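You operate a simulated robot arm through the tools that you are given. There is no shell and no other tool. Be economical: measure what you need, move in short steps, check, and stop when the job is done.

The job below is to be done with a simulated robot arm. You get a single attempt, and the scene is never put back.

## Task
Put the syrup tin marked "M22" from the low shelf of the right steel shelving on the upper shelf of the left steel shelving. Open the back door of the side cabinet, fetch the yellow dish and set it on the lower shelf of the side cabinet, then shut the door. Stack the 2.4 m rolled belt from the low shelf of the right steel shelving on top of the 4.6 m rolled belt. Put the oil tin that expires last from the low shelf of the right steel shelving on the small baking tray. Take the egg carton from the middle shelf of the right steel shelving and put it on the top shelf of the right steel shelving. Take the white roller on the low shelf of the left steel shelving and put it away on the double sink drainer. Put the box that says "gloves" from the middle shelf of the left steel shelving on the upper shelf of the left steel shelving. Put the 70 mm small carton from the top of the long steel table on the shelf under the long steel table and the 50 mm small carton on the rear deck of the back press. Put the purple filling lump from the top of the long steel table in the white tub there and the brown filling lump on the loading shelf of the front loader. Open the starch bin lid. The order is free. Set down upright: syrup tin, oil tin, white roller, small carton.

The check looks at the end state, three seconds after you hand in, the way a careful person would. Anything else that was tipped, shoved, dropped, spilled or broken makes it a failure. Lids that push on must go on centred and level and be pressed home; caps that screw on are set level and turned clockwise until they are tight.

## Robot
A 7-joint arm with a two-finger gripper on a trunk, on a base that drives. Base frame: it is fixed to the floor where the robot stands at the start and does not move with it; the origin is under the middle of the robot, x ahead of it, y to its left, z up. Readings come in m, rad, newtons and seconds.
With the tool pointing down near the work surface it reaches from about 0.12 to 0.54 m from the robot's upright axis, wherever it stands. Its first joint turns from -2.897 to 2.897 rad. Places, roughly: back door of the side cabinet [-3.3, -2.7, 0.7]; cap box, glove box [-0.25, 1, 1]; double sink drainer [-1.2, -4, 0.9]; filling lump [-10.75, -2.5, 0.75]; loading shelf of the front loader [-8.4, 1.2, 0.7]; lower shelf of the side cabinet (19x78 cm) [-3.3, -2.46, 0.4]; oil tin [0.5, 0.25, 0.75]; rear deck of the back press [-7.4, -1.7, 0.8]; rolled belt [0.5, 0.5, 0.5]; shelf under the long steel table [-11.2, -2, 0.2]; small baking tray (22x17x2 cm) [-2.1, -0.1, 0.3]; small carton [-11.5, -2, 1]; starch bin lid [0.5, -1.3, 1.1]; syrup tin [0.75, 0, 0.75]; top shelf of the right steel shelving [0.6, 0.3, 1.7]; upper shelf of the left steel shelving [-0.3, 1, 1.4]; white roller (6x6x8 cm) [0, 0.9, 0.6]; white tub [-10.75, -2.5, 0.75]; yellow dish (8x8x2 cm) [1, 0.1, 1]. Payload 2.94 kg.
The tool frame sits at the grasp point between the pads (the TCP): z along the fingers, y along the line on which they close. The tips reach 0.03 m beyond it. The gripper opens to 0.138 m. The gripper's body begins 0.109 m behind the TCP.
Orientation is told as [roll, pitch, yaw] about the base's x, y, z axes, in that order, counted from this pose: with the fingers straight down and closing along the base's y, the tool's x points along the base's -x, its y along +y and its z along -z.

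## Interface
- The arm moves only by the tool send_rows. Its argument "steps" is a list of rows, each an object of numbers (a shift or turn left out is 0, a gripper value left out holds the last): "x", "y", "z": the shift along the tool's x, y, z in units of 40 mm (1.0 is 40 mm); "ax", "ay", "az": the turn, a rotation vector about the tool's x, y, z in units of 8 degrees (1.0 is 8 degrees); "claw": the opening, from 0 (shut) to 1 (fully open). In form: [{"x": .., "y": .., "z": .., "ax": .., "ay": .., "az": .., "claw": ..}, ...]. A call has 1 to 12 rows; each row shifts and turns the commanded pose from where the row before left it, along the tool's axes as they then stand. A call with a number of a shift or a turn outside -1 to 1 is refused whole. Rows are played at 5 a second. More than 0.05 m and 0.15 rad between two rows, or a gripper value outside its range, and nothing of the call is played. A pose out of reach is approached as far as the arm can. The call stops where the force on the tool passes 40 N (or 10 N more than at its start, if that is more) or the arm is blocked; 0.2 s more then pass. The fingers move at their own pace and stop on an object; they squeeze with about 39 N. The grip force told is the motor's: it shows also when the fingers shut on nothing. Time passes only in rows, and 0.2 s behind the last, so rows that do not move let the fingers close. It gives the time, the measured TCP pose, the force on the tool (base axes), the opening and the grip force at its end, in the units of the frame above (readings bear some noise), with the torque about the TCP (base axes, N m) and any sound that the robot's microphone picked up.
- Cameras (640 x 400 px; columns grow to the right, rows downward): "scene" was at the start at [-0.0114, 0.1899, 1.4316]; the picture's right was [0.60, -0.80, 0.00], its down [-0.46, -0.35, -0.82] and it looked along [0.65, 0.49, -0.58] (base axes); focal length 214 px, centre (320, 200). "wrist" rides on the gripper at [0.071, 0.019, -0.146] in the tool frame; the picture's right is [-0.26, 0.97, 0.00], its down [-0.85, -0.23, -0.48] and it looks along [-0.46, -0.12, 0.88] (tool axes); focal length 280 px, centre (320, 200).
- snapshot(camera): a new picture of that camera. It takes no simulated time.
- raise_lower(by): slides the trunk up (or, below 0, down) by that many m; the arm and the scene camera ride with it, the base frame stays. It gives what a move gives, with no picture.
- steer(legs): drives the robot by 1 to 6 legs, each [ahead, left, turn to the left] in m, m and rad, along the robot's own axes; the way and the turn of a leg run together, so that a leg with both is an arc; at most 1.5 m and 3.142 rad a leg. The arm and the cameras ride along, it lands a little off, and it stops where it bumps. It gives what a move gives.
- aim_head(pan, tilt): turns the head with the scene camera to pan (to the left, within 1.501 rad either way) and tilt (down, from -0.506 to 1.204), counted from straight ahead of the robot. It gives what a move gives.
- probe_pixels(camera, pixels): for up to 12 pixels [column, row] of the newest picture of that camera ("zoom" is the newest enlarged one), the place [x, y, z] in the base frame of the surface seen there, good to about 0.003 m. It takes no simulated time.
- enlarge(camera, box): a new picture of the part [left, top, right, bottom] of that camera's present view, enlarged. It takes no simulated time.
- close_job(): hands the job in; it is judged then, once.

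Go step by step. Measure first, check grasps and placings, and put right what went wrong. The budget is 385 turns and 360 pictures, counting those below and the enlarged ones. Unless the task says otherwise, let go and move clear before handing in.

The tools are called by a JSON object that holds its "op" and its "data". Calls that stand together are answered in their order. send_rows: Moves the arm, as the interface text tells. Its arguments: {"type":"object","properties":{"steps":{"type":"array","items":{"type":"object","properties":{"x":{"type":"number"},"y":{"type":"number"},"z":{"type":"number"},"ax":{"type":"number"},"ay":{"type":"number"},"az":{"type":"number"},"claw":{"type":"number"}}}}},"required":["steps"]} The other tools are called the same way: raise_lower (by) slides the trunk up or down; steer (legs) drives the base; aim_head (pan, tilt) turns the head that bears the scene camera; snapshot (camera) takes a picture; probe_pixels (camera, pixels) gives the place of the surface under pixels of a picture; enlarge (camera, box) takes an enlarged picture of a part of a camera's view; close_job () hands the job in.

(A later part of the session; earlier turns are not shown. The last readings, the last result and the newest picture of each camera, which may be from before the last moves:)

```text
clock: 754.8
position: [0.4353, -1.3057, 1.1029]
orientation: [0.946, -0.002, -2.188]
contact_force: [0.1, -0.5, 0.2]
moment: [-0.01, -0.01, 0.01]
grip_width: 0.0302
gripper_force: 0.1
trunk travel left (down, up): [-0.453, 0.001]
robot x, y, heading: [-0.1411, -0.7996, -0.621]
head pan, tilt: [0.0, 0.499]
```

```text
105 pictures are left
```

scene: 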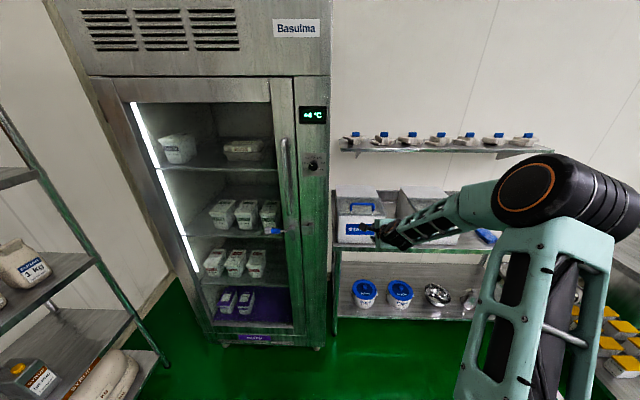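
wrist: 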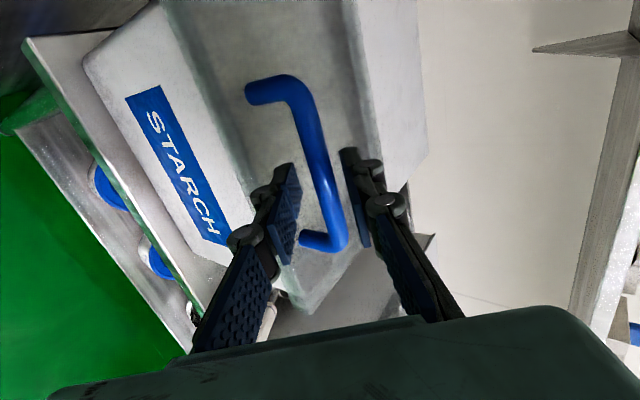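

Bar is between the fingertips, no contact. Close and start lifting 3 rows of the arc.

{"op": "send_rows", "data": {"steps": [{"z": 0.1}, {"claw": 0}, {"claw": 0}, {"claw": 0}]}}

{"op": "send_rows", "data": {"steps": [{"z": -0.197, "y": 0.599, "ax": 0.5125}, {"z": -0.142, "y": 0.612, "ax": 0.5125}, {"z": -0.092, "y": 0.622, "ax": 0.5125}]}}

{"op": "snapshot", "data": {"camera": "wrist"}}

{"op": "enlarge", "data": {"camera": "scene", "box": [310, 140, 470, 260]}}

```text
clock: 755.8
position: [0.4393, -1.3074, 1.1028]
orientation: [0.946, -0.002, -2.191]
contact_force: [7.5, -5.1, 4.7]
moment: [0.23, -0.3, -0.21]
grip_width: 0.0128
gripper_force: 38.7
trunk travel left (down, up): [-0.453, 0.001]
robot x, y, heading: [-0.1452, -0.8039, -0.619]
head pan, tilt: [0.0, 0.499]
```

```text
clock: 756.2
position: [0.4384, -1.3068, 1.1055]
orientation: [0.825, 0.007, -2.185]
contact_force: [3.8, -0.5, -9.7]
moment: [-0.42, 0.44, -0.9]
grip_width: 0.0129
gripper_force: 39.1
trunk travel left (down, up): [-0.453, 0.001]
robot x, y, heading: [-0.1424, -0.8068, -0.618]
head pan, tilt: [0.0, 0.499]
stopped in row 2: the force on the tool passed its limit at 46 N (the readings are from after the stop); the commanded pose is now the measured one
```

```text
104 pictures are left
```

wrist: 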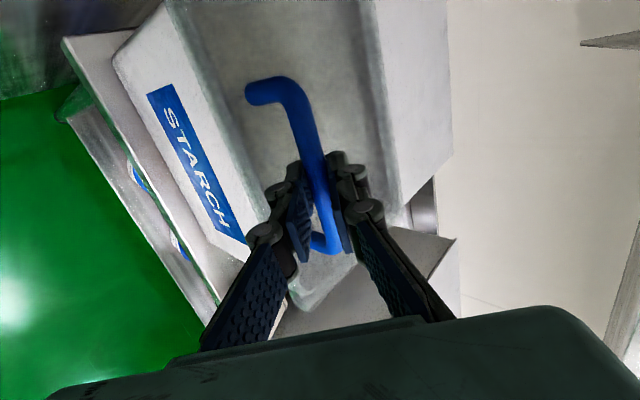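

```text
3.33 times, centred on (390, 200) of scene
```

zoom: 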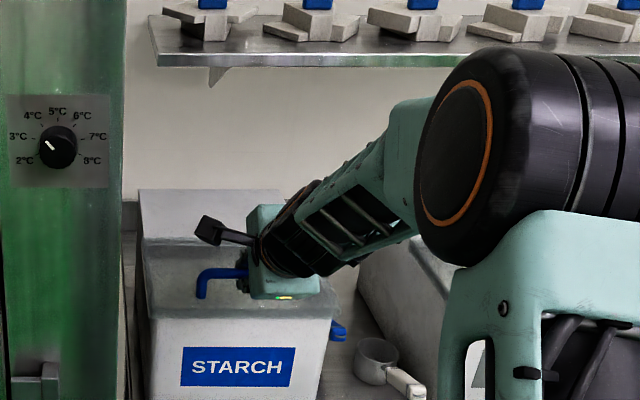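

The lid resisted. Test gently whether it lifts: 6 mm straight up without rotation.

{"op": "send_rows", "data": {"steps": [{"z": -0.05, "y": 0.055}, {"z": -0.05, "y": 0.055}]}}

{"op": "send_rows", "data": {"steps": [{"z": -0.05, "y": 0.055}, {"z": -0.05, "y": 0.055}]}}

```text
clock: 756.8
position: [0.4384, -1.3069, 1.1055]
orientation: [0.814, 0.008, -2.184]
contact_force: [0.5, -2.5, -34.5]
moment: [0.05, 0.24, -0.41]
grip_width: 0.0129
gripper_force: 39.1
trunk travel left (down, up): [-0.453, 0.001]
robot x, y, heading: [-0.141, -0.8036, -0.623]
head pan, tilt: [0.0, 0.499]
```

```text
clock: 757.4
position: [0.4389, -1.3061, 1.1065]
orientation: [0.808, 0.01, -2.183]
contact_force: [-2.4, -1.1, -41.0]
moment: [0.23, 0.27, -0.17]
grip_width: 0.0131
gripper_force: 39.3
trunk travel left (down, up): [-0.453, 0.001]
robot x, y, heading: [-0.1373, -0.7984, -0.618]
head pan, tilt: [0.0, 0.499]
```

It does not lift (41 N); it is likely a sliding lid. Relax, then push it rearward.

{"op": "send_rows", "data": {"steps": [{"z": 0.15, "y": -0.16}, {"z": 0.09, "y": 0.085}, {"z": 0.09, "y": 0.085}]}}

{"op": "send_rows", "data": {"steps": [{"z": 0.18, "y": 0.17}, {"z": 0.18, "y": 0.17}, {"z": 0.18, "y": 0.17}]}}

{"op": "snapshot", "data": {"camera": "wrist"}}

```text
clock: 758.2
position: [0.4479, -1.313, 1.1071]
orientation: [0.821, 0.007, -2.185]
contact_force: [-2.7, -2.4, -24.9]
moment: [0.56, -0.16, 0.28]
grip_width: 0.0128
gripper_force: 39.5
trunk travel left (down, up): [-0.453, 0.001]
robot x, y, heading: [-0.1429, -0.8035, -0.622]
head pan, tilt: [0.0, 0.499]
```

```text
clock: 759.0
position: [0.4704, -1.3308, 1.1067]
orientation: [0.82, 0.006, -2.185]
contact_force: [-1.4, -2.7, -25.8]
moment: [0.37, 0.06, 0.01]
grip_width: 0.0127
gripper_force: 39.4
trunk travel left (down, up): [-0.453, 0.001]
robot x, y, heading: [-0.1408, -0.8034, -0.618]
head pan, tilt: [0.0, 0.499]
```

```text
102 pictures are left
```

wrist: 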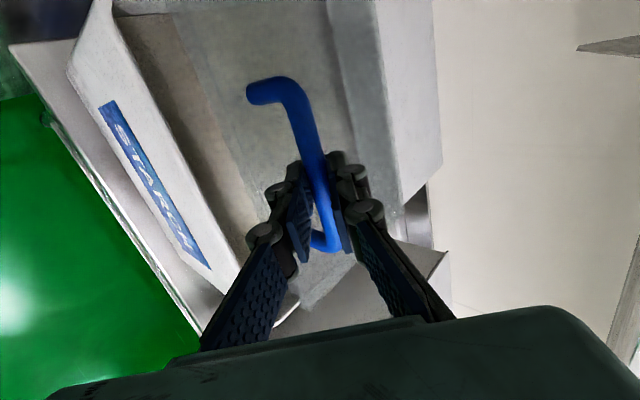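

The lid slides back. Continue pushing rearward.

{"op": "send_rows", "data": {"steps": [{"z": 0.06, "y": -0.06}, {"z": 0.46, "y": 0.425}, {"z": 0.46, "y": 0.425}, {"z": 0.46, "y": 0.425}, {"z": 0.46, "y": 0.425}]}}

{"op": "snapshot", "data": {"camera": "wrist"}}

{"op": "enlarge", "data": {"camera": "scene", "box": [310, 140, 470, 260]}}

```text
clock: 760.2
position: [0.5517, -1.3889, 1.1064]
orientation: [0.825, 0.007, -2.187]
contact_force: [-3.0, -6.8, -11.5]
moment: [-0.21, 0.2, -0.69]
grip_width: 0.0129
gripper_force: 39.7
trunk travel left (down, up): [-0.453, 0.001]
robot x, y, heading: [-0.1436, -0.8046, -0.622]
head pan, tilt: [0.0, 0.499]
```

```text
101 pictures are left
```

wrist: 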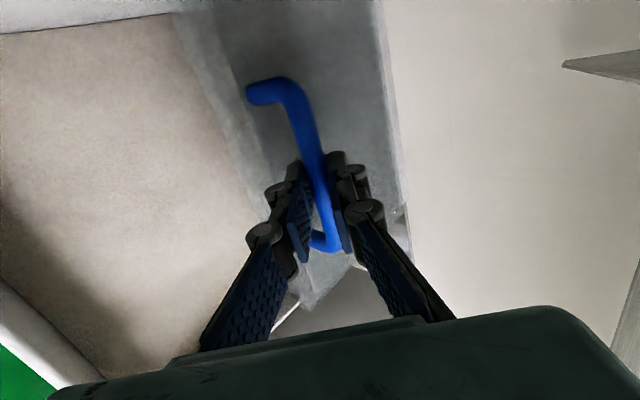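

```text
3.33 times, centred on (390, 200) of scene
```

zoom: 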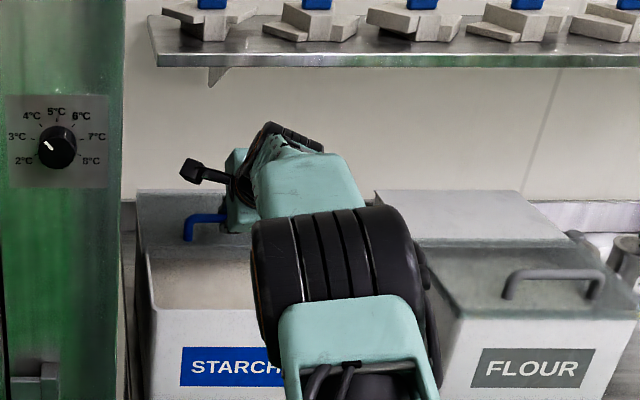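

Bin mostly open. Push a little further until it stops.

{"op": "send_rows", "data": {"steps": [{"z": 0.3, "y": 0.28}, {"z": 0.3, "y": 0.28}, {"z": 0.2, "y": 0.19}]}}

{"op": "snapshot", "data": {"camera": "wrist"}}

```text
clock: 760.8
position: [0.5639, -1.3969, 1.1059]
orientation: [0.808, 0.008, -2.185]
contact_force: [-16.2, 13.0, 7.8]
moment: [0.34, -0.04, -0.03]
grip_width: 0.0125
gripper_force: 39.8
trunk travel left (down, up): [-0.453, 0.001]
robot x, y, heading: [-0.1436, -0.8013, -0.622]
head pan, tilt: [0.0, 0.499]
stopped in row 2: the force on the tool passed its limit at 50 N (the readings are from after the stop); the commanded pose is now the measured one
```

```text
99 pictures are left
```

wrist: 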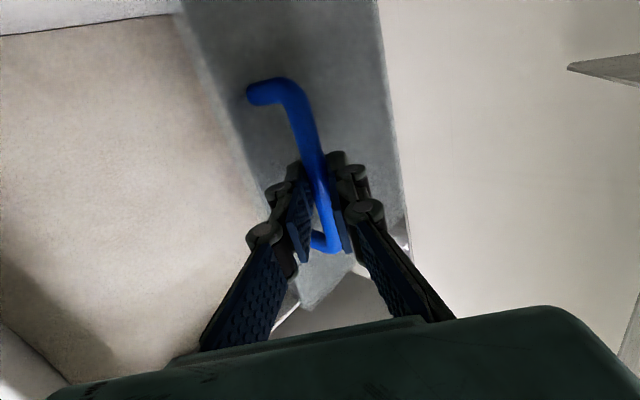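

The lid hit its end stop: fully open. Release and retreat.

{"op": "send_rows", "data": {"steps": [{"z": -0.06, "y": -0.05}, {"claw": 0.25}, {"claw": 0.25}, {"z": -0.8}, {"z": -0.8}, {"z": -0.8}, {"y": 0.5, "z": -0.4}]}}

{"op": "steer", "data": {"legs": [[-0.35, 0, 0]]}}

{"op": "snapshot", "data": {"camera": "scene"}}

{"op": "enlarge", "data": {"camera": "scene", "box": [310, 120, 510, 270]}}

```text
clock: 762.4
position: [0.5105, -1.358, 1.1933]
orientation: [0.805, 0.008, -2.186]
contact_force: [0.0, 0.4, -0.6]
moment: [0.03, -0.02, 0.03]
grip_width: 0.0344
gripper_force: 0.1
trunk travel left (down, up): [-0.453, 0.001]
robot x, y, heading: [-0.1437, -0.7997, -0.627]
head pan, tilt: [0.0, 0.499]
```

```text
clock: 764.6
position: [0.2279, -1.1534, 1.1954]
orientation: [0.805, 0.009, -2.183]
contact_force: [0.2, 0.0, 0.5]
moment: [-0.02, -0.02, 0.0]
grip_width: 0.0346
gripper_force: 0.0
trunk travel left (down, up): [-0.453, 0.001]
robot x, y, heading: [-0.4251, -0.5972, -0.617]
head pan, tilt: [0.0, 0.499]
```

```text
98 pictures are left
```

scene: 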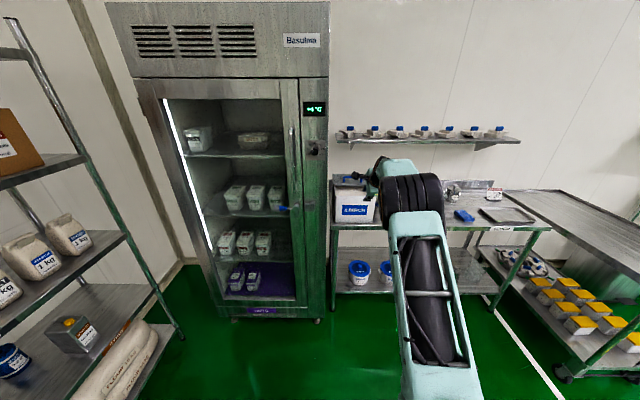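

```text
2.67 times, centred on (410, 195) of scene
```

zoom: 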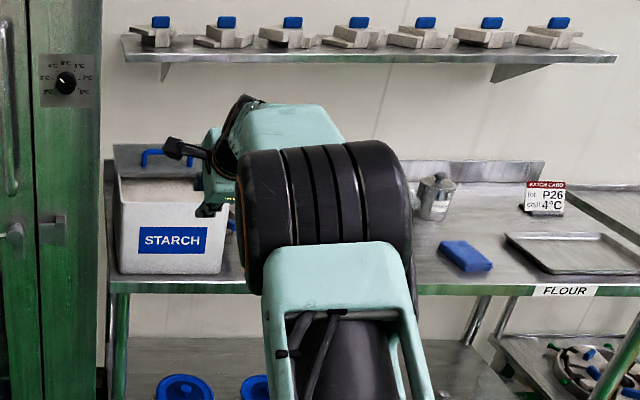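

Starch lid is open. Now head to the far side: restore tool roll, go down the corridor and look toward the far machines.

{"op": "send_rows", "data": {"steps": [{"az": -0.9375}, {"az": -0.9375}, {"az": -0.9375}, {"az": -0.9375}, {"az": -0.9375}, {"az": -0.9375}, {"az": -0.9375}, {"az": -0.9375}, {"az": -0.9375}, {"az": -0.9375}, {"az": -0.9375}, {"az": -0.9375}]}}

{"op": "steer", "data": {"legs": [[0, 0, -1.571], [0, 0.22, 0], [1.5, 0, 0], [1.5, 0, 0], [1.3, 0, 0], [0, 0, -1.571]]}}

{"op": "aim_head", "data": {"pan": 0.0, "tilt": 0.25}}

{"op": "snapshot", "data": {"camera": "scene"}}

```text
clock: 767.2
position: [0.2282, -1.1531, 1.1945]
orientation: [0.01, -0.806, -0.615]
contact_force: [-0.6, -0.1, -0.6]
moment: [-0.02, 0.01, -0.01]
grip_width: 0.0345
gripper_force: 0.1
trunk travel left (down, up): [-0.453, 0.001]
robot x, y, heading: [-0.4282, -0.5969, -0.616]
head pan, tilt: [0.0, 0.499]
```

```text
clock: 797.5
position: [-3.3521, -3.6969, 1.1949]
orientation: [0.012, -0.805, 2.538]
contact_force: [-0.3, -0.1, 0.9]
moment: [0.04, -0.05, 0.02]
grip_width: 0.0344
gripper_force: 0.0
trunk travel left (down, up): [-0.453, 0.001]
robot x, y, heading: [-2.6908, -4.2387, 2.543]
head pan, tilt: [0.0, 0.499]
```

```text
clock: 798.3
position: [-3.3518, -3.6965, 1.195]
orientation: [0.011, -0.808, 2.538]
contact_force: [-0.5, 0.2, -0.1]
moment: [0.02, -0.02, -0.01]
grip_width: 0.0345
gripper_force: 0.2
trunk travel left (down, up): [-0.453, 0.001]
robot x, y, heading: [-2.6904, -4.2387, 2.537]
head pan, tilt: [0.0, 0.25]
```

```text
96 pictures are left
```

scene: 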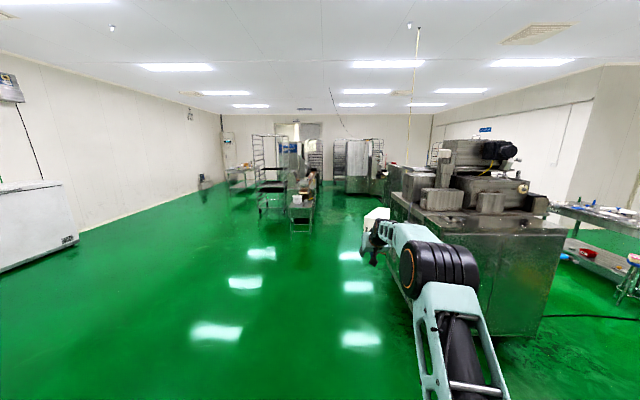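

{"op": "probe_pixels", "data": {"camera": "scene", "pixels": [[303, 232], [265, 212], [345, 195], [335, 205], [390, 205], [205, 188], [240, 175], [320, 175], [350, 165], [300, 195]]}}

{"op": "enlarge", "data": {"camera": "scene", "box": [190, 110, 430, 250]}}

```text
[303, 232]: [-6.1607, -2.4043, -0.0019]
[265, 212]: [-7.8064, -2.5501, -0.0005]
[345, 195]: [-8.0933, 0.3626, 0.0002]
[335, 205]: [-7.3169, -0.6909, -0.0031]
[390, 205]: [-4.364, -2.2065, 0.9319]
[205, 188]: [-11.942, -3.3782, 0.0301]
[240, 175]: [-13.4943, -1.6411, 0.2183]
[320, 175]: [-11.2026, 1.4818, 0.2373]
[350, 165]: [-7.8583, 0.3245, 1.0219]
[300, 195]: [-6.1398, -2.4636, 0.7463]
```

```text
2.67 times, centred on (310, 180) of scene
```

zoom: 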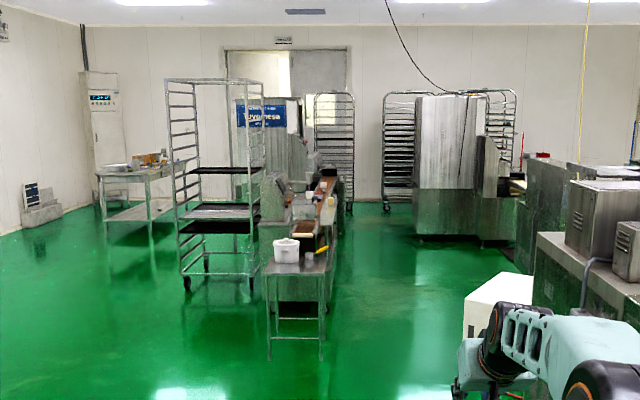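

{"op": "steer", "data": {"legs": [[1.5, 0, -0.015], [0.9, 0, 0], [0, 1.5, 0], [0, 0.9, 0], [1.5, 0, 0], [1.0, 0, 0]]}}

{"op": "snapshot", "data": {"camera": "scene"}}

```text
clock: 842.4
position: [-8.7391, -2.7388, 1.1936]
orientation: [0.012, -0.805, 2.521]
contact_force: [0.4, -0.4, -0.5]
moment: [0.0, 0.01, -0.01]
grip_width: 0.0343
gripper_force: 0.1
trunk travel left (down, up): [-0.453, 0.001]
robot x, y, heading: [-8.0875, -3.2941, 2.522]
head pan, tilt: [0.0, 0.25]
```

```text
94 pictures are left
```

scene: 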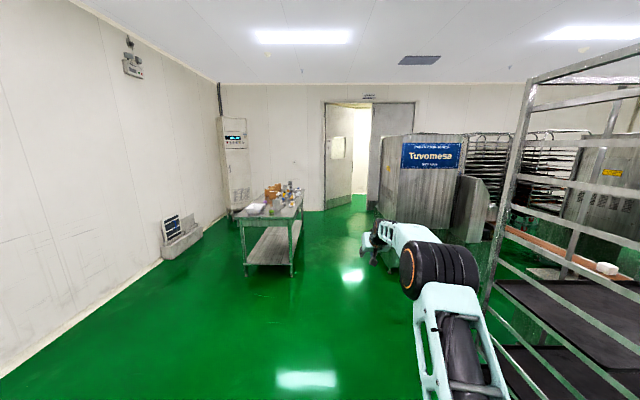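

{"op": "enlarge", "data": {"camera": "scene", "box": [225, 170, 325, 285]}}

{"op": "probe_pixels", "data": {"camera": "zoom", "pixels": [[110, 165], [260, 165], [290, 85], [250, 340], [120, 310], [245, 250], [210, 90], [180, 60], [225, 120]]}}

```text
3.48 times, centred on (275, 228) of scene
```

zoom: 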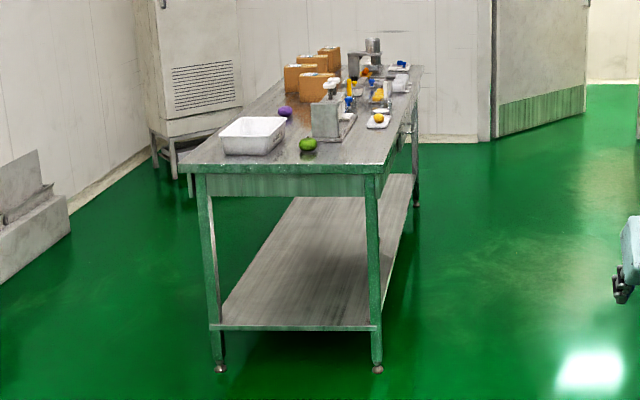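

```text
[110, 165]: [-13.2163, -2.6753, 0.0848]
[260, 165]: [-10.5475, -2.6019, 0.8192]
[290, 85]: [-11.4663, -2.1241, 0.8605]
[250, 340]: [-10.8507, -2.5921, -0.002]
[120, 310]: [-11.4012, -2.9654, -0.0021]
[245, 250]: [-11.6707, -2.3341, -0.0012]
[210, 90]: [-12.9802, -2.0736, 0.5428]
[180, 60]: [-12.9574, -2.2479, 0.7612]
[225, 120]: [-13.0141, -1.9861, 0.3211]
```

{"op": "steer", "data": {"legs": [[1.4, -0.25, 0], [1.1, 0, 0], [0, 0, 1.571]]}}

{"op": "aim_head", "data": {"pan": 0.1, "tilt": 0.6}}

{"op": "snapshot", "data": {"camera": "scene"}}

```text
clock: 858.6
position: [-10.5052, -2.3327, 1.1943]
orientation: [0.012, -0.806, -2.152]
contact_force: [-0.4, 0.3, -0.2]
moment: [0.0, 0.0, -0.01]
grip_width: 0.0345
gripper_force: 0.1
trunk travel left (down, up): [-0.453, 0.001]
robot x, y, heading: [-9.9765, -1.6602, -2.152]
head pan, tilt: [0.0, 0.25]
```

```text
clock: 859.4
position: [-10.5063, -2.3316, 1.1949]
orientation: [0.012, -0.805, -2.154]
contact_force: [-0.9, -0.3, 0.1]
moment: [-0.02, -0.02, 0.01]
grip_width: 0.0347
gripper_force: 0.0
trunk travel left (down, up): [-0.453, 0.001]
robot x, y, heading: [-9.9783, -1.6595, -2.15]
head pan, tilt: [0.099, 0.6]
```

```text
92 pictures are left
```

scene: 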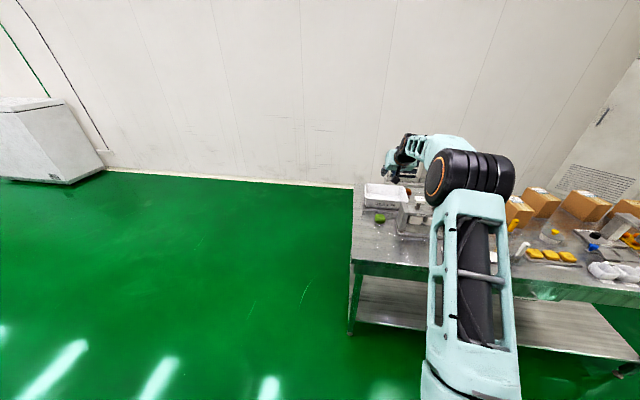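

{"op": "aim_head", "data": {"pan": -0.55, "tilt": 0.5}}

{"op": "snapshot", "data": {"camera": "scene"}}

{"op": "enlarge", "data": {"camera": "scene", "box": [280, 140, 480, 270]}}

```text
clock: 860.4
position: [-10.5057, -2.3322, 1.1945]
orientation: [0.012, -0.806, -2.155]
contact_force: [-0.2, -0.3, 0.5]
moment: [-0.03, -0.03, 0.0]
grip_width: 0.0343
gripper_force: 0.0
trunk travel left (down, up): [-0.453, 0.001]
robot x, y, heading: [-9.977, -1.6537, -2.158]
head pan, tilt: [-0.55, 0.499]
```

```text
91 pictures are left
```

scene: 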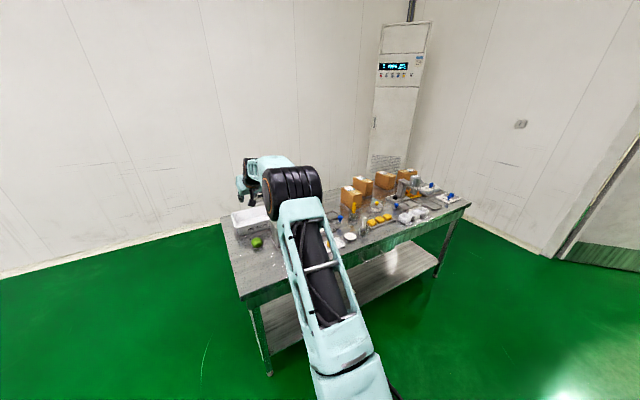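

```text
3.08 times, centred on (380, 205) of scene
```

zoom: 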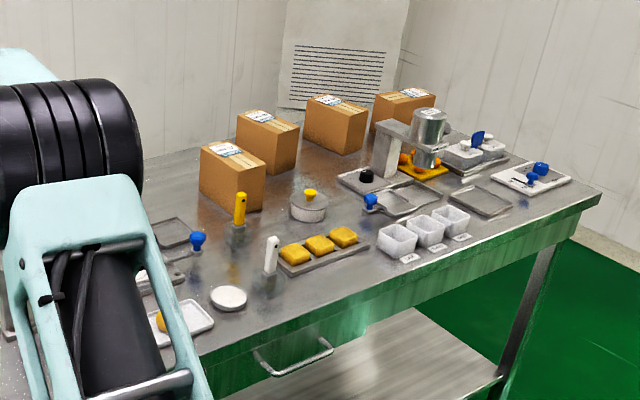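

{"op": "enlarge", "data": {"camera": "scene", "box": [335, 160, 425, 215]}}

{"op": "probe_pixels", "data": {"camera": "zoom", "pixels": [[95, 160], [180, 95], [320, 80], [460, 65], [50, 180], [130, 200], [85, 195], [210, 150], [160, 140], [330, 130]]}}

```text
7.11 times, centred on (380, 188) of scene
```

zoom: 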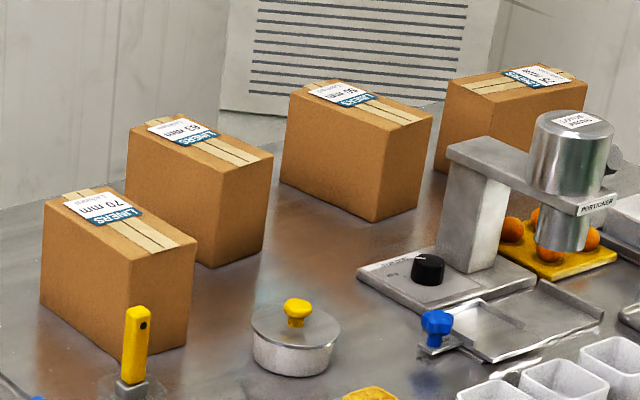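

```text
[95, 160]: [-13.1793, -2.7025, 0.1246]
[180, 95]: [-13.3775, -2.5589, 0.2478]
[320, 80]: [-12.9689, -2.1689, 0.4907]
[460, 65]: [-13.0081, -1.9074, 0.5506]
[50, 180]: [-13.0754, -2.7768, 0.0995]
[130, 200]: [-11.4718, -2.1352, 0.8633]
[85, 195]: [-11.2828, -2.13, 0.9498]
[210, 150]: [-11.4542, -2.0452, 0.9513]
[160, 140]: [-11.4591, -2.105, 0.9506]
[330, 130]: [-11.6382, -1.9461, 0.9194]
```

{"op": "enlarge", "data": {"camera": "scene", "box": [376, 169, 396, 181]}}

{"op": "enlarge", "data": {"camera": "scene", "box": [402, 167, 420, 177]}}

{"op": "enlarge", "data": {"camera": "scene", "box": [340, 172, 370, 196]}}

```text
16.00 times, centred on (386, 175) of scene
```

zoom: 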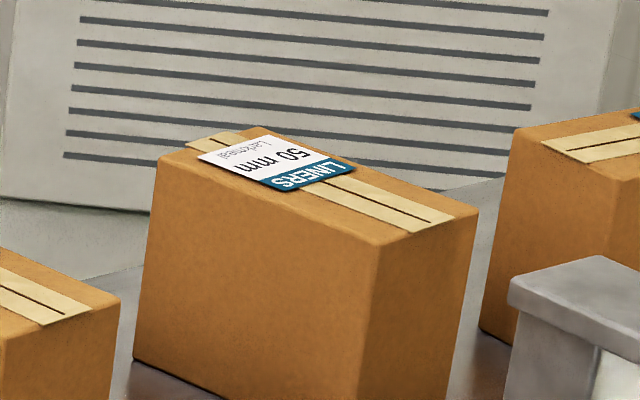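

```text
16.00 times, centred on (411, 172) of scene
```

zoom: 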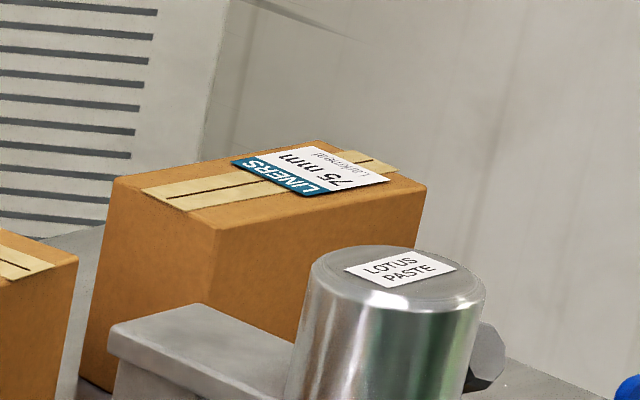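

```text
16.00 times, centred on (355, 184) of scene
```

zoom: 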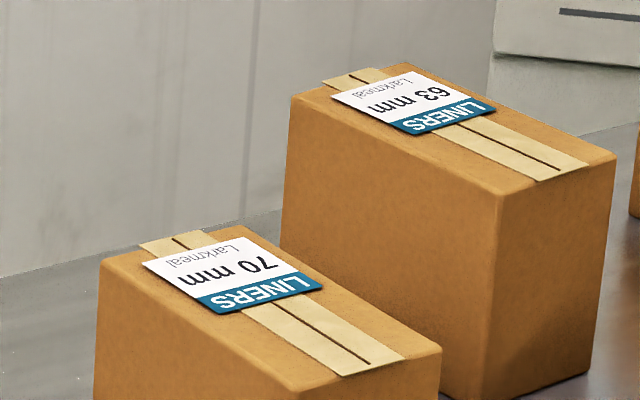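

{"op": "enlarge", "data": {"camera": "scene", "box": [335, 160, 425, 215]}}

{"op": "probe_pixels", "data": {"camera": "zoom", "pixels": [[50, 206], [112, 190], [190, 240], [128, 258], [120, 375], [293, 93], [342, 84], [427, 115], [378, 133], [375, 215], [130, 140], [40, 305]]}}

```text
7.11 times, centred on (380, 188) of scene
```

zoom: 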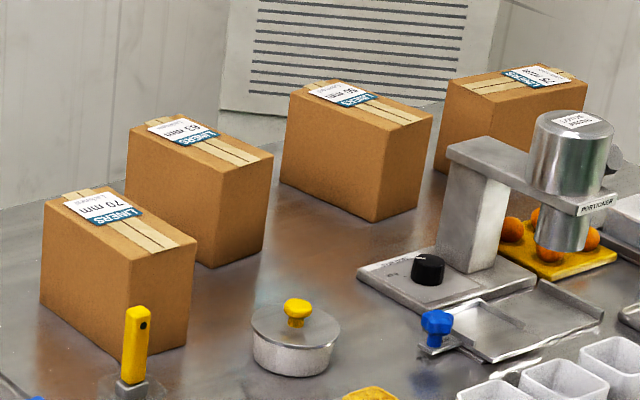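

```text
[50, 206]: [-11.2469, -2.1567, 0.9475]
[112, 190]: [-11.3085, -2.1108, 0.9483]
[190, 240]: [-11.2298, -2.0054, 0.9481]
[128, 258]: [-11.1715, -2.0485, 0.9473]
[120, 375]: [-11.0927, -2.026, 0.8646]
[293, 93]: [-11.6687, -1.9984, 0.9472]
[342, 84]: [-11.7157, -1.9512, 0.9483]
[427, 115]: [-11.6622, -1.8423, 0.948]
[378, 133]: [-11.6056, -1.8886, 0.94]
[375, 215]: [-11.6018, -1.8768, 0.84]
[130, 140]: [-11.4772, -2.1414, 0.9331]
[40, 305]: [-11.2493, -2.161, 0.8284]
```

Labels read: nearest carton is 70 mm (u −7.942, v −8.21), third is 50 mm. Move over the 70 mm carton.

{"op": "steer", "data": {"legs": [[0, 0, -0.035], [0, -0.713, 0], [0.21, 0, 0]]}}

{"op": "send_rows", "data": {"steps": [{"claw": 0.85, "x": 0.69, "z": 0.72}, {"x": 0.69, "z": 0.72}, {"x": 0.69, "z": 0.72}, {"x": 0.6, "z": 0.63}]}}

{"op": "snapshot", "data": {"camera": "wrist"}}

```text
clock: 868.8
position: [-11.2384, -2.0662, 1.1947]
orientation: [0.011, -0.805, -2.19]
contact_force: [-1.1, -0.2, 0.3]
moment: [-0.02, -0.01, 0.0]
grip_width: 0.0345
gripper_force: 0.0
trunk travel left (down, up): [-0.453, 0.001]
robot x, y, heading: [-10.684, -1.411, -2.191]
head pan, tilt: [-0.55, 0.499]
```

```text
clock: 869.8
position: [-11.242, -2.0727, 1.0397]
orientation: [0.013, -0.806, -2.191]
contact_force: [0.3, -0.4, 0.3]
moment: [0.03, -0.08, -0.02]
grip_width: 0.1174
gripper_force: 0.0
trunk travel left (down, up): [-0.453, 0.001]
robot x, y, heading: [-10.6849, -1.4104, -2.19]
head pan, tilt: [-0.55, 0.499]
```

```text
84 pictures are left
```

wrist: 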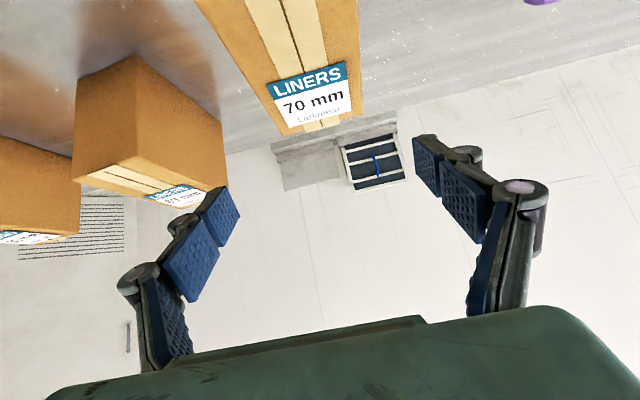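

{"op": "send_rows", "data": {"steps": [{"x": 0.5, "z": 0.48, "y": 0.15}, {"x": 0.5, "z": 0.48}, {"x": 0.5, "z": 0.48}, {"x": 0.5, "z": 0.48}, {"claw": 0.65}, {"claw": 0}, {"claw": 0}, {"claw": 0}]}}

{"op": "send_rows", "data": {"steps": [{"x": -0.7, "z": -0.67}, {"x": -0.7, "z": -0.67}, {"x": -0.7, "z": -0.67}, {"x": -0.7, "z": -0.67}, {"x": -0.7, "z": -0.67}]}}

{"op": "snapshot", "data": {"camera": "wrist"}}

```text
clock: 871.6
position: [-11.2354, -2.0747, 0.9314]
orientation: [0.01, -0.806, -2.19]
contact_force: [-0.9, 0.6, 2.0]
moment: [-0.1, 0.25, -0.05]
grip_width: 0.0811
gripper_force: 38.6
trunk travel left (down, up): [-0.453, 0.001]
robot x, y, heading: [-10.6837, -1.4103, -2.189]
head pan, tilt: [-0.55, 0.499]
```

```text
clock: 872.8
position: [-11.2355, -2.0712, 1.1213]
orientation: [0.01, -0.803, -2.19]
contact_force: [0.7, 0.5, -3.5]
moment: [0.01, -0.03, 0.01]
grip_width: 0.0813
gripper_force: 39.1
trunk travel left (down, up): [-0.453, 0.001]
robot x, y, heading: [-10.6829, -1.4055, -2.186]
head pan, tilt: [-0.55, 0.499]
```

```text
83 pictures are left
```

wrist: 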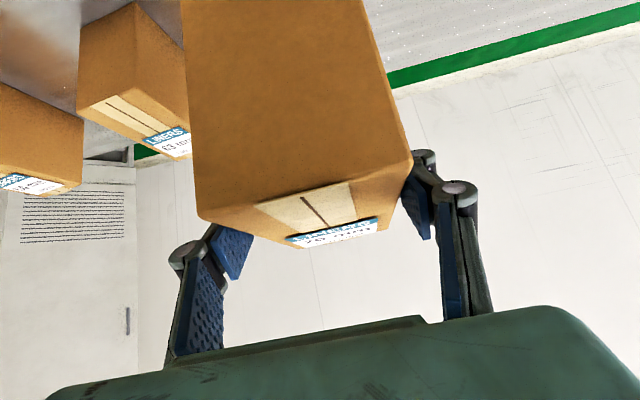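

70 mm carton gripped. Back off and lower, then view the under-shelf.

{"op": "steer", "data": {"legs": [[-0.42, 0, 0]]}}

{"op": "raise_lower", "data": {"by": -0.4}}

{"op": "aim_head", "data": {"pan": 0.15, "tilt": 0.7}}

{"op": "snapshot", "data": {"camera": "scene"}}

```text
clock: 875.4
position: [-10.9891, -1.7233, 1.1209]
orientation: [0.013, -0.806, -2.193]
contact_force: [-0.3, -0.1, -3.1]
moment: [0.04, 0.01, 0.05]
grip_width: 0.081
gripper_force: 38.7
trunk travel left (down, up): [-0.453, 0.001]
robot x, y, heading: [-10.4356, -1.0645, -2.183]
head pan, tilt: [-0.55, 0.499]
```

```text
clock: 877.8
position: [-10.993, -1.7268, 0.8914]
orientation: [0.003, -0.849, -2.186]
contact_force: [0.3, 2.1, 14.5]
moment: [-0.07, 0.46, -0.1]
grip_width: 0.0818
gripper_force: 38.6
trunk travel left (down, up): [-0.199, 0.255]
robot x, y, heading: [-10.435, -1.0612, -2.19]
head pan, tilt: [-0.55, 0.499]
stopped: the force on the tool passed its limit at 69 N (the readings are from after the stop); the commanded pose is now the measured one
```

```text
clock: 878.8
position: [-10.9927, -1.7264, 0.8899]
orientation: [0.002, -0.847, -2.19]
contact_force: [-2.4, -2.5, 21.4]
moment: [-0.31, 0.87, 0.01]
grip_width: 0.0817
gripper_force: 39.0
trunk travel left (down, up): [-0.199, 0.255]
robot x, y, heading: [-10.4339, -1.0585, -2.196]
head pan, tilt: [0.15, 0.7]
```

```text
82 pictures are left
```

scene: 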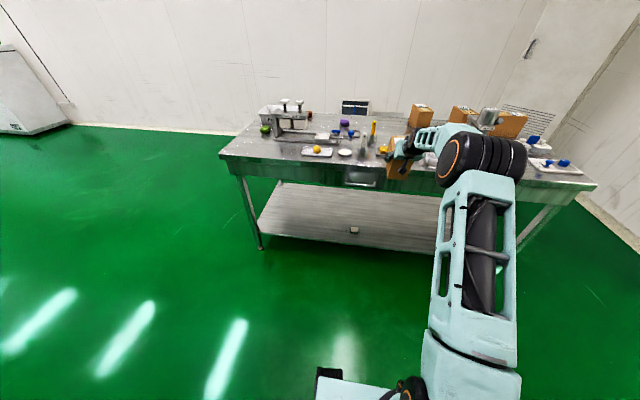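

The carton caught the table's front edge while lowering. Raise, back off, and inspect.

{"op": "raise_lower", "data": {"by": 0.06}}

{"op": "steer", "data": {"legs": [[-0.22, 0, 0]]}}

{"op": "snapshot", "data": {"camera": "wrist"}}

{"op": "enlarge", "data": {"camera": "scene", "box": [210, 70, 610, 270]}}

```text
clock: 879.8
position: [-10.9939, -1.7257, 0.9416]
orientation: [0.007, -0.831, -2.19]
contact_force: [-0.6, -0.2, -4.1]
moment: [0.02, 0.01, 0.0]
grip_width: 0.0818
gripper_force: 38.8
trunk travel left (down, up): [-0.259, 0.195]
robot x, y, heading: [-10.4376, -1.0648, -2.19]
head pan, tilt: [0.15, 0.7]
```

```text
clock: 880.6
position: [-10.9897, -1.7214, 0.9409]
orientation: [0.008, -0.827, -2.189]
contact_force: [-0.3, -0.4, -2.9]
moment: [0.04, -0.02, -0.01]
grip_width: 0.0816
gripper_force: 38.7
trunk travel left (down, up): [-0.259, 0.195]
robot x, y, heading: [-10.4327, -1.0564, -2.19]
head pan, tilt: [0.15, 0.7]
stopped in leg 1: the robot was blocked; the commanded pose is now the measured one
```

```text
81 pictures are left
```

wrist: 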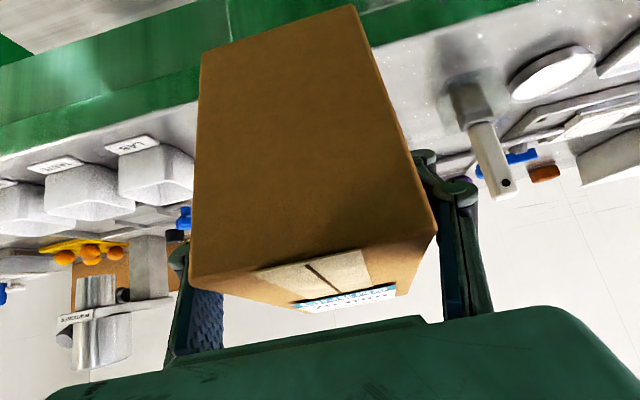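

```text
1.60 times, centred on (410, 170) of scene
```

zoom: 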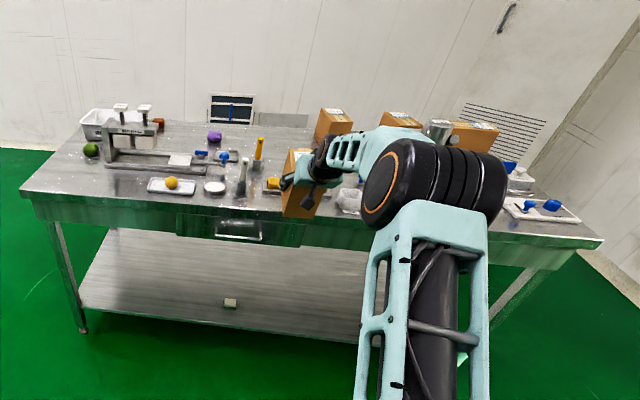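

{"op": "probe_pixels", "data": {"camera": "zoom", "pixels": [[200, 208], [340, 215], [230, 303], [150, 310], [300, 325], [200, 250], [110, 235], [215, 140], [92, 150], [160, 123]]}}

{"op": "send_rows", "data": {"steps": [{"x": 0.6, "z": -0.66}, {"x": 0.6, "z": -0.66}, {"x": 0.6, "z": -0.66}, {"x": 0.6, "z": -0.66}, {"x": 0.6, "z": -0.66}, {"x": 0.6, "z": -0.66}]}}

```text
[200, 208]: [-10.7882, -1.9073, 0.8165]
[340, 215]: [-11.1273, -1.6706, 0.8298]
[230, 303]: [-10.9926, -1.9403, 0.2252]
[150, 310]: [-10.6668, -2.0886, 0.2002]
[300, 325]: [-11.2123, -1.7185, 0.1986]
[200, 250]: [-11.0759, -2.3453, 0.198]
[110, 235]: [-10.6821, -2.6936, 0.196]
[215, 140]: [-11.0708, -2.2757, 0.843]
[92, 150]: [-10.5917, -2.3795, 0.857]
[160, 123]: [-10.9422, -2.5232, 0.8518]
```

```text
clock: 882.0
position: [-10.8671, -1.5471, 0.9422]
orientation: [0.008, -0.83, -2.191]
contact_force: [0.2, -0.1, -2.7]
moment: [0.01, -0.01, 0.01]
grip_width: 0.0815
gripper_force: 39.4
trunk travel left (down, up): [-0.259, 0.195]
robot x, y, heading: [-10.4318, -1.0586, -2.193]
head pan, tilt: [0.15, 0.7]
```

Table front edge v≈−7.81, under-shelf z≈0.198 (front v≈−7.89). Lower to shelf height in front of the table.

{"op": "raise_lower", "data": {"by": -0.255}}

{"op": "send_rows", "data": {"steps": [{"x": 0.73, "z": 0.67, "ay": 0.15}, {"x": 0.73, "z": 0.67}, {"x": 0.73, "z": 0.67}, {"x": 0.73, "z": 0.67}, {"x": 0.73, "z": 0.67}, {"x": 0.73, "z": 0.67}, {"x": 0.73, "z": 0.67}, {"x": 0.73, "z": 0.67}, {"x": 0.73, "z": 0.67}]}}

{"op": "steer", "data": {"legs": [[0.25, 0, 0]]}}

{"op": "snapshot", "data": {"camera": "scene"}}

```text
clock: 884.6
position: [-10.8676, -1.5473, 0.6869]
orientation: [0.007, -0.832, -2.19]
contact_force: [-0.2, -0.6, -4.1]
moment: [0.09, 0.0, 0.0]
grip_width: 0.0812
gripper_force: 38.8
trunk travel left (down, up): [-0.004, 0.45]
robot x, y, heading: [-10.4328, -1.057, -2.189]
head pan, tilt: [0.15, 0.7]
```

```text
clock: 886.6
position: [-10.8601, -1.5452, 0.3298]
orientation: [0.005, -0.813, -2.189]
contact_force: [-0.9, 0.6, -2.4]
moment: [0.08, -0.07, 0.0]
grip_width: 0.0814
gripper_force: 38.9
trunk travel left (down, up): [-0.004, 0.45]
robot x, y, heading: [-10.4331, -1.0576, -2.189]
head pan, tilt: [0.15, 0.7]
```

```text
clock: 888.5
position: [-11.0051, -1.7445, 0.3307]
orientation: [0.005, -0.81, -2.192]
contact_force: [0.5, -0.4, -3.8]
moment: [0.0, -0.04, 0.01]
grip_width: 0.0813
gripper_force: 39.1
trunk travel left (down, up): [-0.004, 0.45]
robot x, y, heading: [-10.5732, -1.2549, -2.191]
head pan, tilt: [0.15, 0.7]
```

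```text
79 pictures are left
```

scene: 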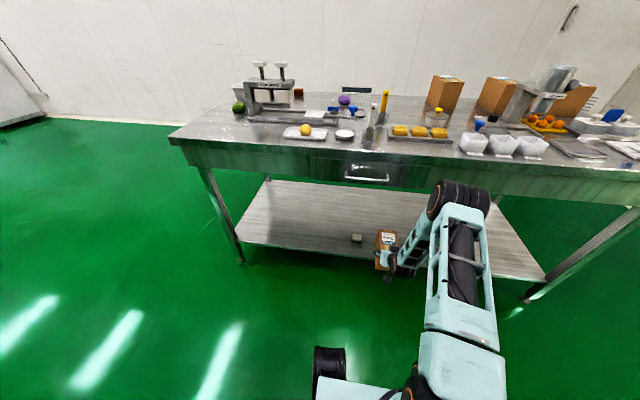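

{"op": "steer", "data": {"legs": [[0.2, 0, 0]]}}

{"op": "send_rows", "data": {"steps": [{"x": 0.3, "z": 0.29}, {"x": 0.15, "z": 0.14}, {"x": 0.06, "z": 0.06}]}}

{"op": "enlarge", "data": {"camera": "scene", "box": [300, 160, 500, 320]}}

```text
clock: 890.1
position: [-11.1088, -1.896, 0.3246]
orientation: [0.009, -0.79, -2.188]
contact_force: [0.4, -0.7, -3.5]
moment: [0.03, -0.02, -0.02]
grip_width: 0.0811
gripper_force: 39.1
trunk travel left (down, up): [-0.004, 0.45]
robot x, y, heading: [-10.692, -1.4187, -2.187]
head pan, tilt: [0.15, 0.7]
stopped in leg 1: the robot was blocked; the commanded pose is now the measured one
```

```text
clock: 890.9
position: [-11.1112, -1.8963, 0.3008]
orientation: [0.008, -0.798, -2.188]
contact_force: [-0.5, 0.3, -3.4]
moment: [0.04, -0.01, 0.0]
grip_width: 0.0815
gripper_force: 38.6
trunk travel left (down, up): [-0.004, 0.45]
robot x, y, heading: [-10.6913, -1.4192, -2.191]
head pan, tilt: [0.15, 0.7]
```

```text
2.50 times, centred on (400, 240) of scene
```

zoom: 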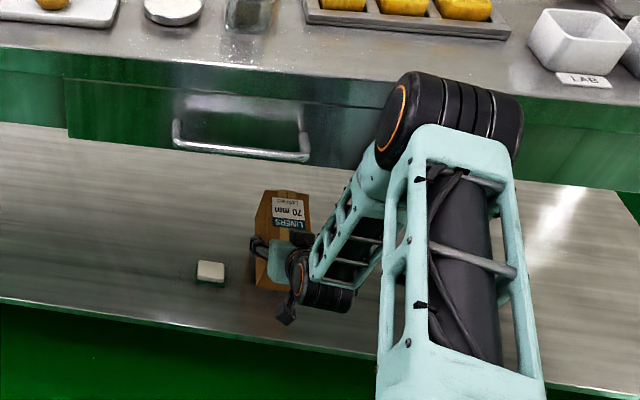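

{"op": "send_rows", "data": {"steps": [{"x": 0.05, "z": 0.05}, {"x": 0.04, "z": 0.04}]}}

{"op": "send_rows", "data": {"steps": [{"claw": 0.8}, {"claw": 0.85}, {"claw": 0.85}, {"x": -0.3, "z": -0.3}, {"x": -0.3, "z": -0.3}]}}

{"op": "steer", "data": {"legs": [[-0.38, 0, 0]]}}

{"op": "snapshot", "data": {"camera": "scene"}}

```text
clock: 891.5
position: [-11.1108, -1.8955, 0.295]
orientation: [0.006, -0.798, -2.192]
contact_force: [-0.3, 0.0, -3.2]
moment: [0.01, -0.02, -0.04]
grip_width: 0.0814
gripper_force: 39.2
trunk travel left (down, up): [-0.004, 0.45]
robot x, y, heading: [-10.6909, -1.4173, -2.188]
head pan, tilt: [0.15, 0.7]
```

```text
clock: 892.7
position: [-11.1048, -1.8946, 0.3205]
orientation: [0.012, -0.782, -2.191]
contact_force: [0.6, 0.4, -0.7]
moment: [-0.02, -0.03, 0.01]
grip_width: 0.1174
gripper_force: 0.1
trunk travel left (down, up): [-0.004, 0.45]
robot x, y, heading: [-10.6881, -1.4222, -2.19]
head pan, tilt: [0.15, 0.7]
```

```text
clock: 893.4
position: [-11.1041, -1.8952, 0.3231]
orientation: [0.011, -0.783, -2.19]
contact_force: [-0.1, -0.4, 0.4]
moment: [0.05, -0.01, 0.01]
grip_width: 0.1174
gripper_force: 0.0
trunk travel left (down, up): [-0.004, 0.45]
robot x, y, heading: [-10.6866, -1.4167, -2.19]
head pan, tilt: [0.15, 0.7]
stopped in leg 1: the robot was blocked; the commanded pose is now the measured one
```

```text
77 pictures are left
```

scene: 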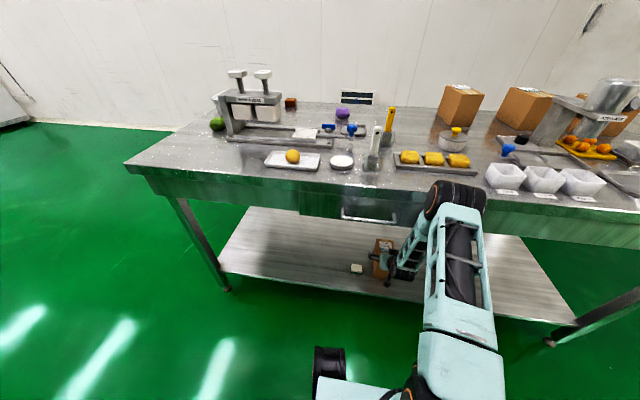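

{"op": "steer", "data": {"legs": [[-0.05, 0, 0]]}}

{"op": "enlarge", "data": {"camera": "scene", "box": [320, 160, 500, 310]}}

```text
clock: 894.3
position: [-11.0744, -1.8525, 0.3204]
orientation: [0.012, -0.784, -2.19]
contact_force: [-0.1, -0.3, 0.2]
moment: [-0.02, 0.0, 0.01]
grip_width: 0.1173
gripper_force: 0.0
trunk travel left (down, up): [-0.004, 0.45]
robot x, y, heading: [-10.6592, -1.376, -2.19]
head pan, tilt: [0.15, 0.7]
```

```text
2.67 times, centred on (410, 235) of scene
```

zoom: 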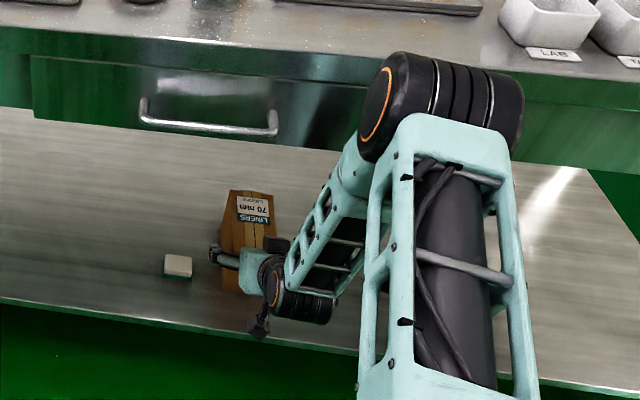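

{"op": "steer", "data": {"legs": [[-0.33, 0, 0]]}}

{"op": "enlarge", "data": {"camera": "scene", "box": [320, 150, 460, 280]}}

```text
clock: 896.5
position: [-10.8834, -1.5849, 0.3192]
orientation: [0.012, -0.783, -2.188]
contact_force: [0.2, -0.3, -0.2]
moment: [0.01, -0.01, -0.01]
grip_width: 0.1174
gripper_force: 0.1
trunk travel left (down, up): [-0.004, 0.45]
robot x, y, heading: [-10.4696, -1.1084, -2.186]
head pan, tilt: [0.15, 0.7]
```

```text
3.08 times, centred on (390, 215) of scene
```

zoom: 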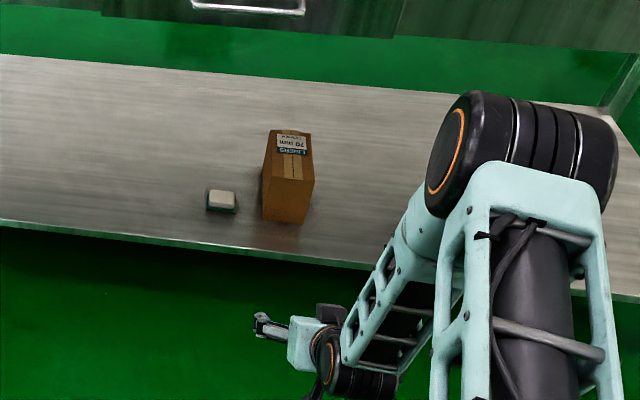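

Carton 70 stands on the under-shelf. Raise the arm and measure the lumps and tub.

{"op": "send_rows", "data": {"steps": [{"x": -0.73, "z": -0.67}, {"x": -0.73, "z": -0.67}, {"x": -0.73, "z": -0.67}, {"x": -0.73, "z": -0.67}, {"x": -0.73, "z": -0.67}, {"x": -0.73, "z": -0.67}, {"x": -0.73, "z": -0.67}, {"x": -0.73, "z": -0.67}, {"x": -0.73, "z": -0.67}]}}

{"op": "raise_lower", "data": {"by": 0.4}}

{"op": "steer", "data": {"legs": [[0, 0.25, 0]]}}

{"op": "aim_head", "data": {"pan": 0.15, "tilt": 0.5}}

{"op": "snapshot", "data": {"camera": "scene"}}

{"op": "enlarge", "data": {"camera": "scene", "box": [230, 100, 410, 220]}}

```text
clock: 898.5
position: [-10.8945, -1.5956, 0.6779]
orientation: [0.012, -0.78, -2.187]
contact_force: [0.6, 0.2, 0.0]
moment: [0.02, -0.01, -0.04]
grip_width: 0.1173
gripper_force: 0.1
trunk travel left (down, up): [-0.004, 0.45]
robot x, y, heading: [-10.4673, -1.1081, -2.187]
head pan, tilt: [0.15, 0.7]
```

```text
clock: 902.3
position: [-10.8944, -1.596, 1.0777]
orientation: [0.012, -0.782, -2.19]
contact_force: [0.3, 0.1, 0.1]
moment: [0.0, -0.03, 0.05]
grip_width: 0.1172
gripper_force: 0.1
trunk travel left (down, up): [-0.404, 0.05]
robot x, y, heading: [-10.4677, -1.1072, -2.186]
head pan, tilt: [0.15, 0.7]
```

```text
clock: 905.1
position: [-10.6942, -1.7372, 1.0774]
orientation: [0.011, -0.783, -2.192]
contact_force: [0.0, 0.3, 0.1]
moment: [-0.02, -0.04, 0.01]
grip_width: 0.1171
gripper_force: 0.0
trunk travel left (down, up): [-0.404, 0.05]
robot x, y, heading: [-10.2702, -1.2536, -2.19]
head pan, tilt: [0.15, 0.7]
```

```text
clock: 905.9
position: [-10.6949, -1.7385, 1.0765]
orientation: [0.012, -0.782, -2.193]
contact_force: [-0.4, -0.5, 0.2]
moment: [0.01, -0.01, 0.0]
grip_width: 0.1174
gripper_force: 0.1
trunk travel left (down, up): [-0.404, 0.05]
robot x, y, heading: [-10.2681, -1.2522, -2.192]
head pan, tilt: [0.15, 0.499]
```

```text
74 pictures are left
```

scene: 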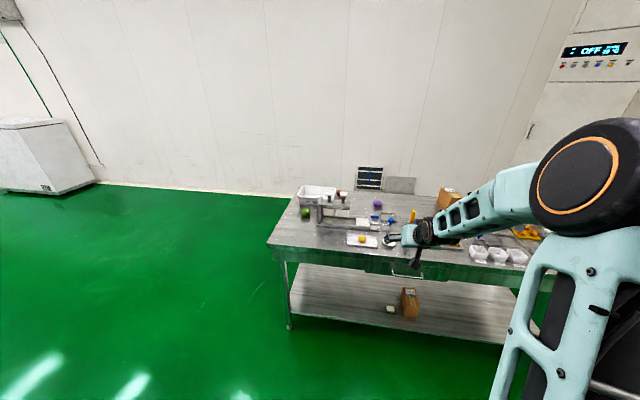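

```text
3.33 times, centred on (320, 160) of scene
```

zoom: 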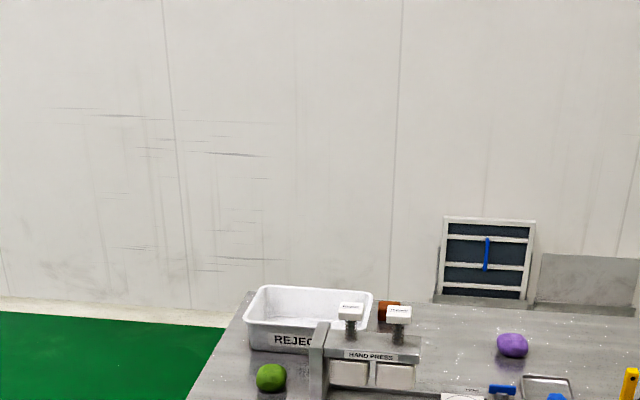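

{"op": "probe_pixels", "data": {"camera": "zoom", "pixels": [[500, 345], [526, 345], [513, 335], [512, 355], [382, 308], [385, 318], [398, 302], [255, 290], [370, 295], [250, 320], [300, 300], [340, 345]]}}

```text
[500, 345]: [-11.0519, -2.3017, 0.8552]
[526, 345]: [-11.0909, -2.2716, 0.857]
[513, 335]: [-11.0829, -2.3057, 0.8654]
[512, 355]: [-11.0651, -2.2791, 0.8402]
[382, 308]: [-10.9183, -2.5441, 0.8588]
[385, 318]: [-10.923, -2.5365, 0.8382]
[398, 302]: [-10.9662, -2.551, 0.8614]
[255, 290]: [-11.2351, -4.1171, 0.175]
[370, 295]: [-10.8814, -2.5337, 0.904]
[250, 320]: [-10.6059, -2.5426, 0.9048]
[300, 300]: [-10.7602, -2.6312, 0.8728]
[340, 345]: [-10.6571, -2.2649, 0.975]
```

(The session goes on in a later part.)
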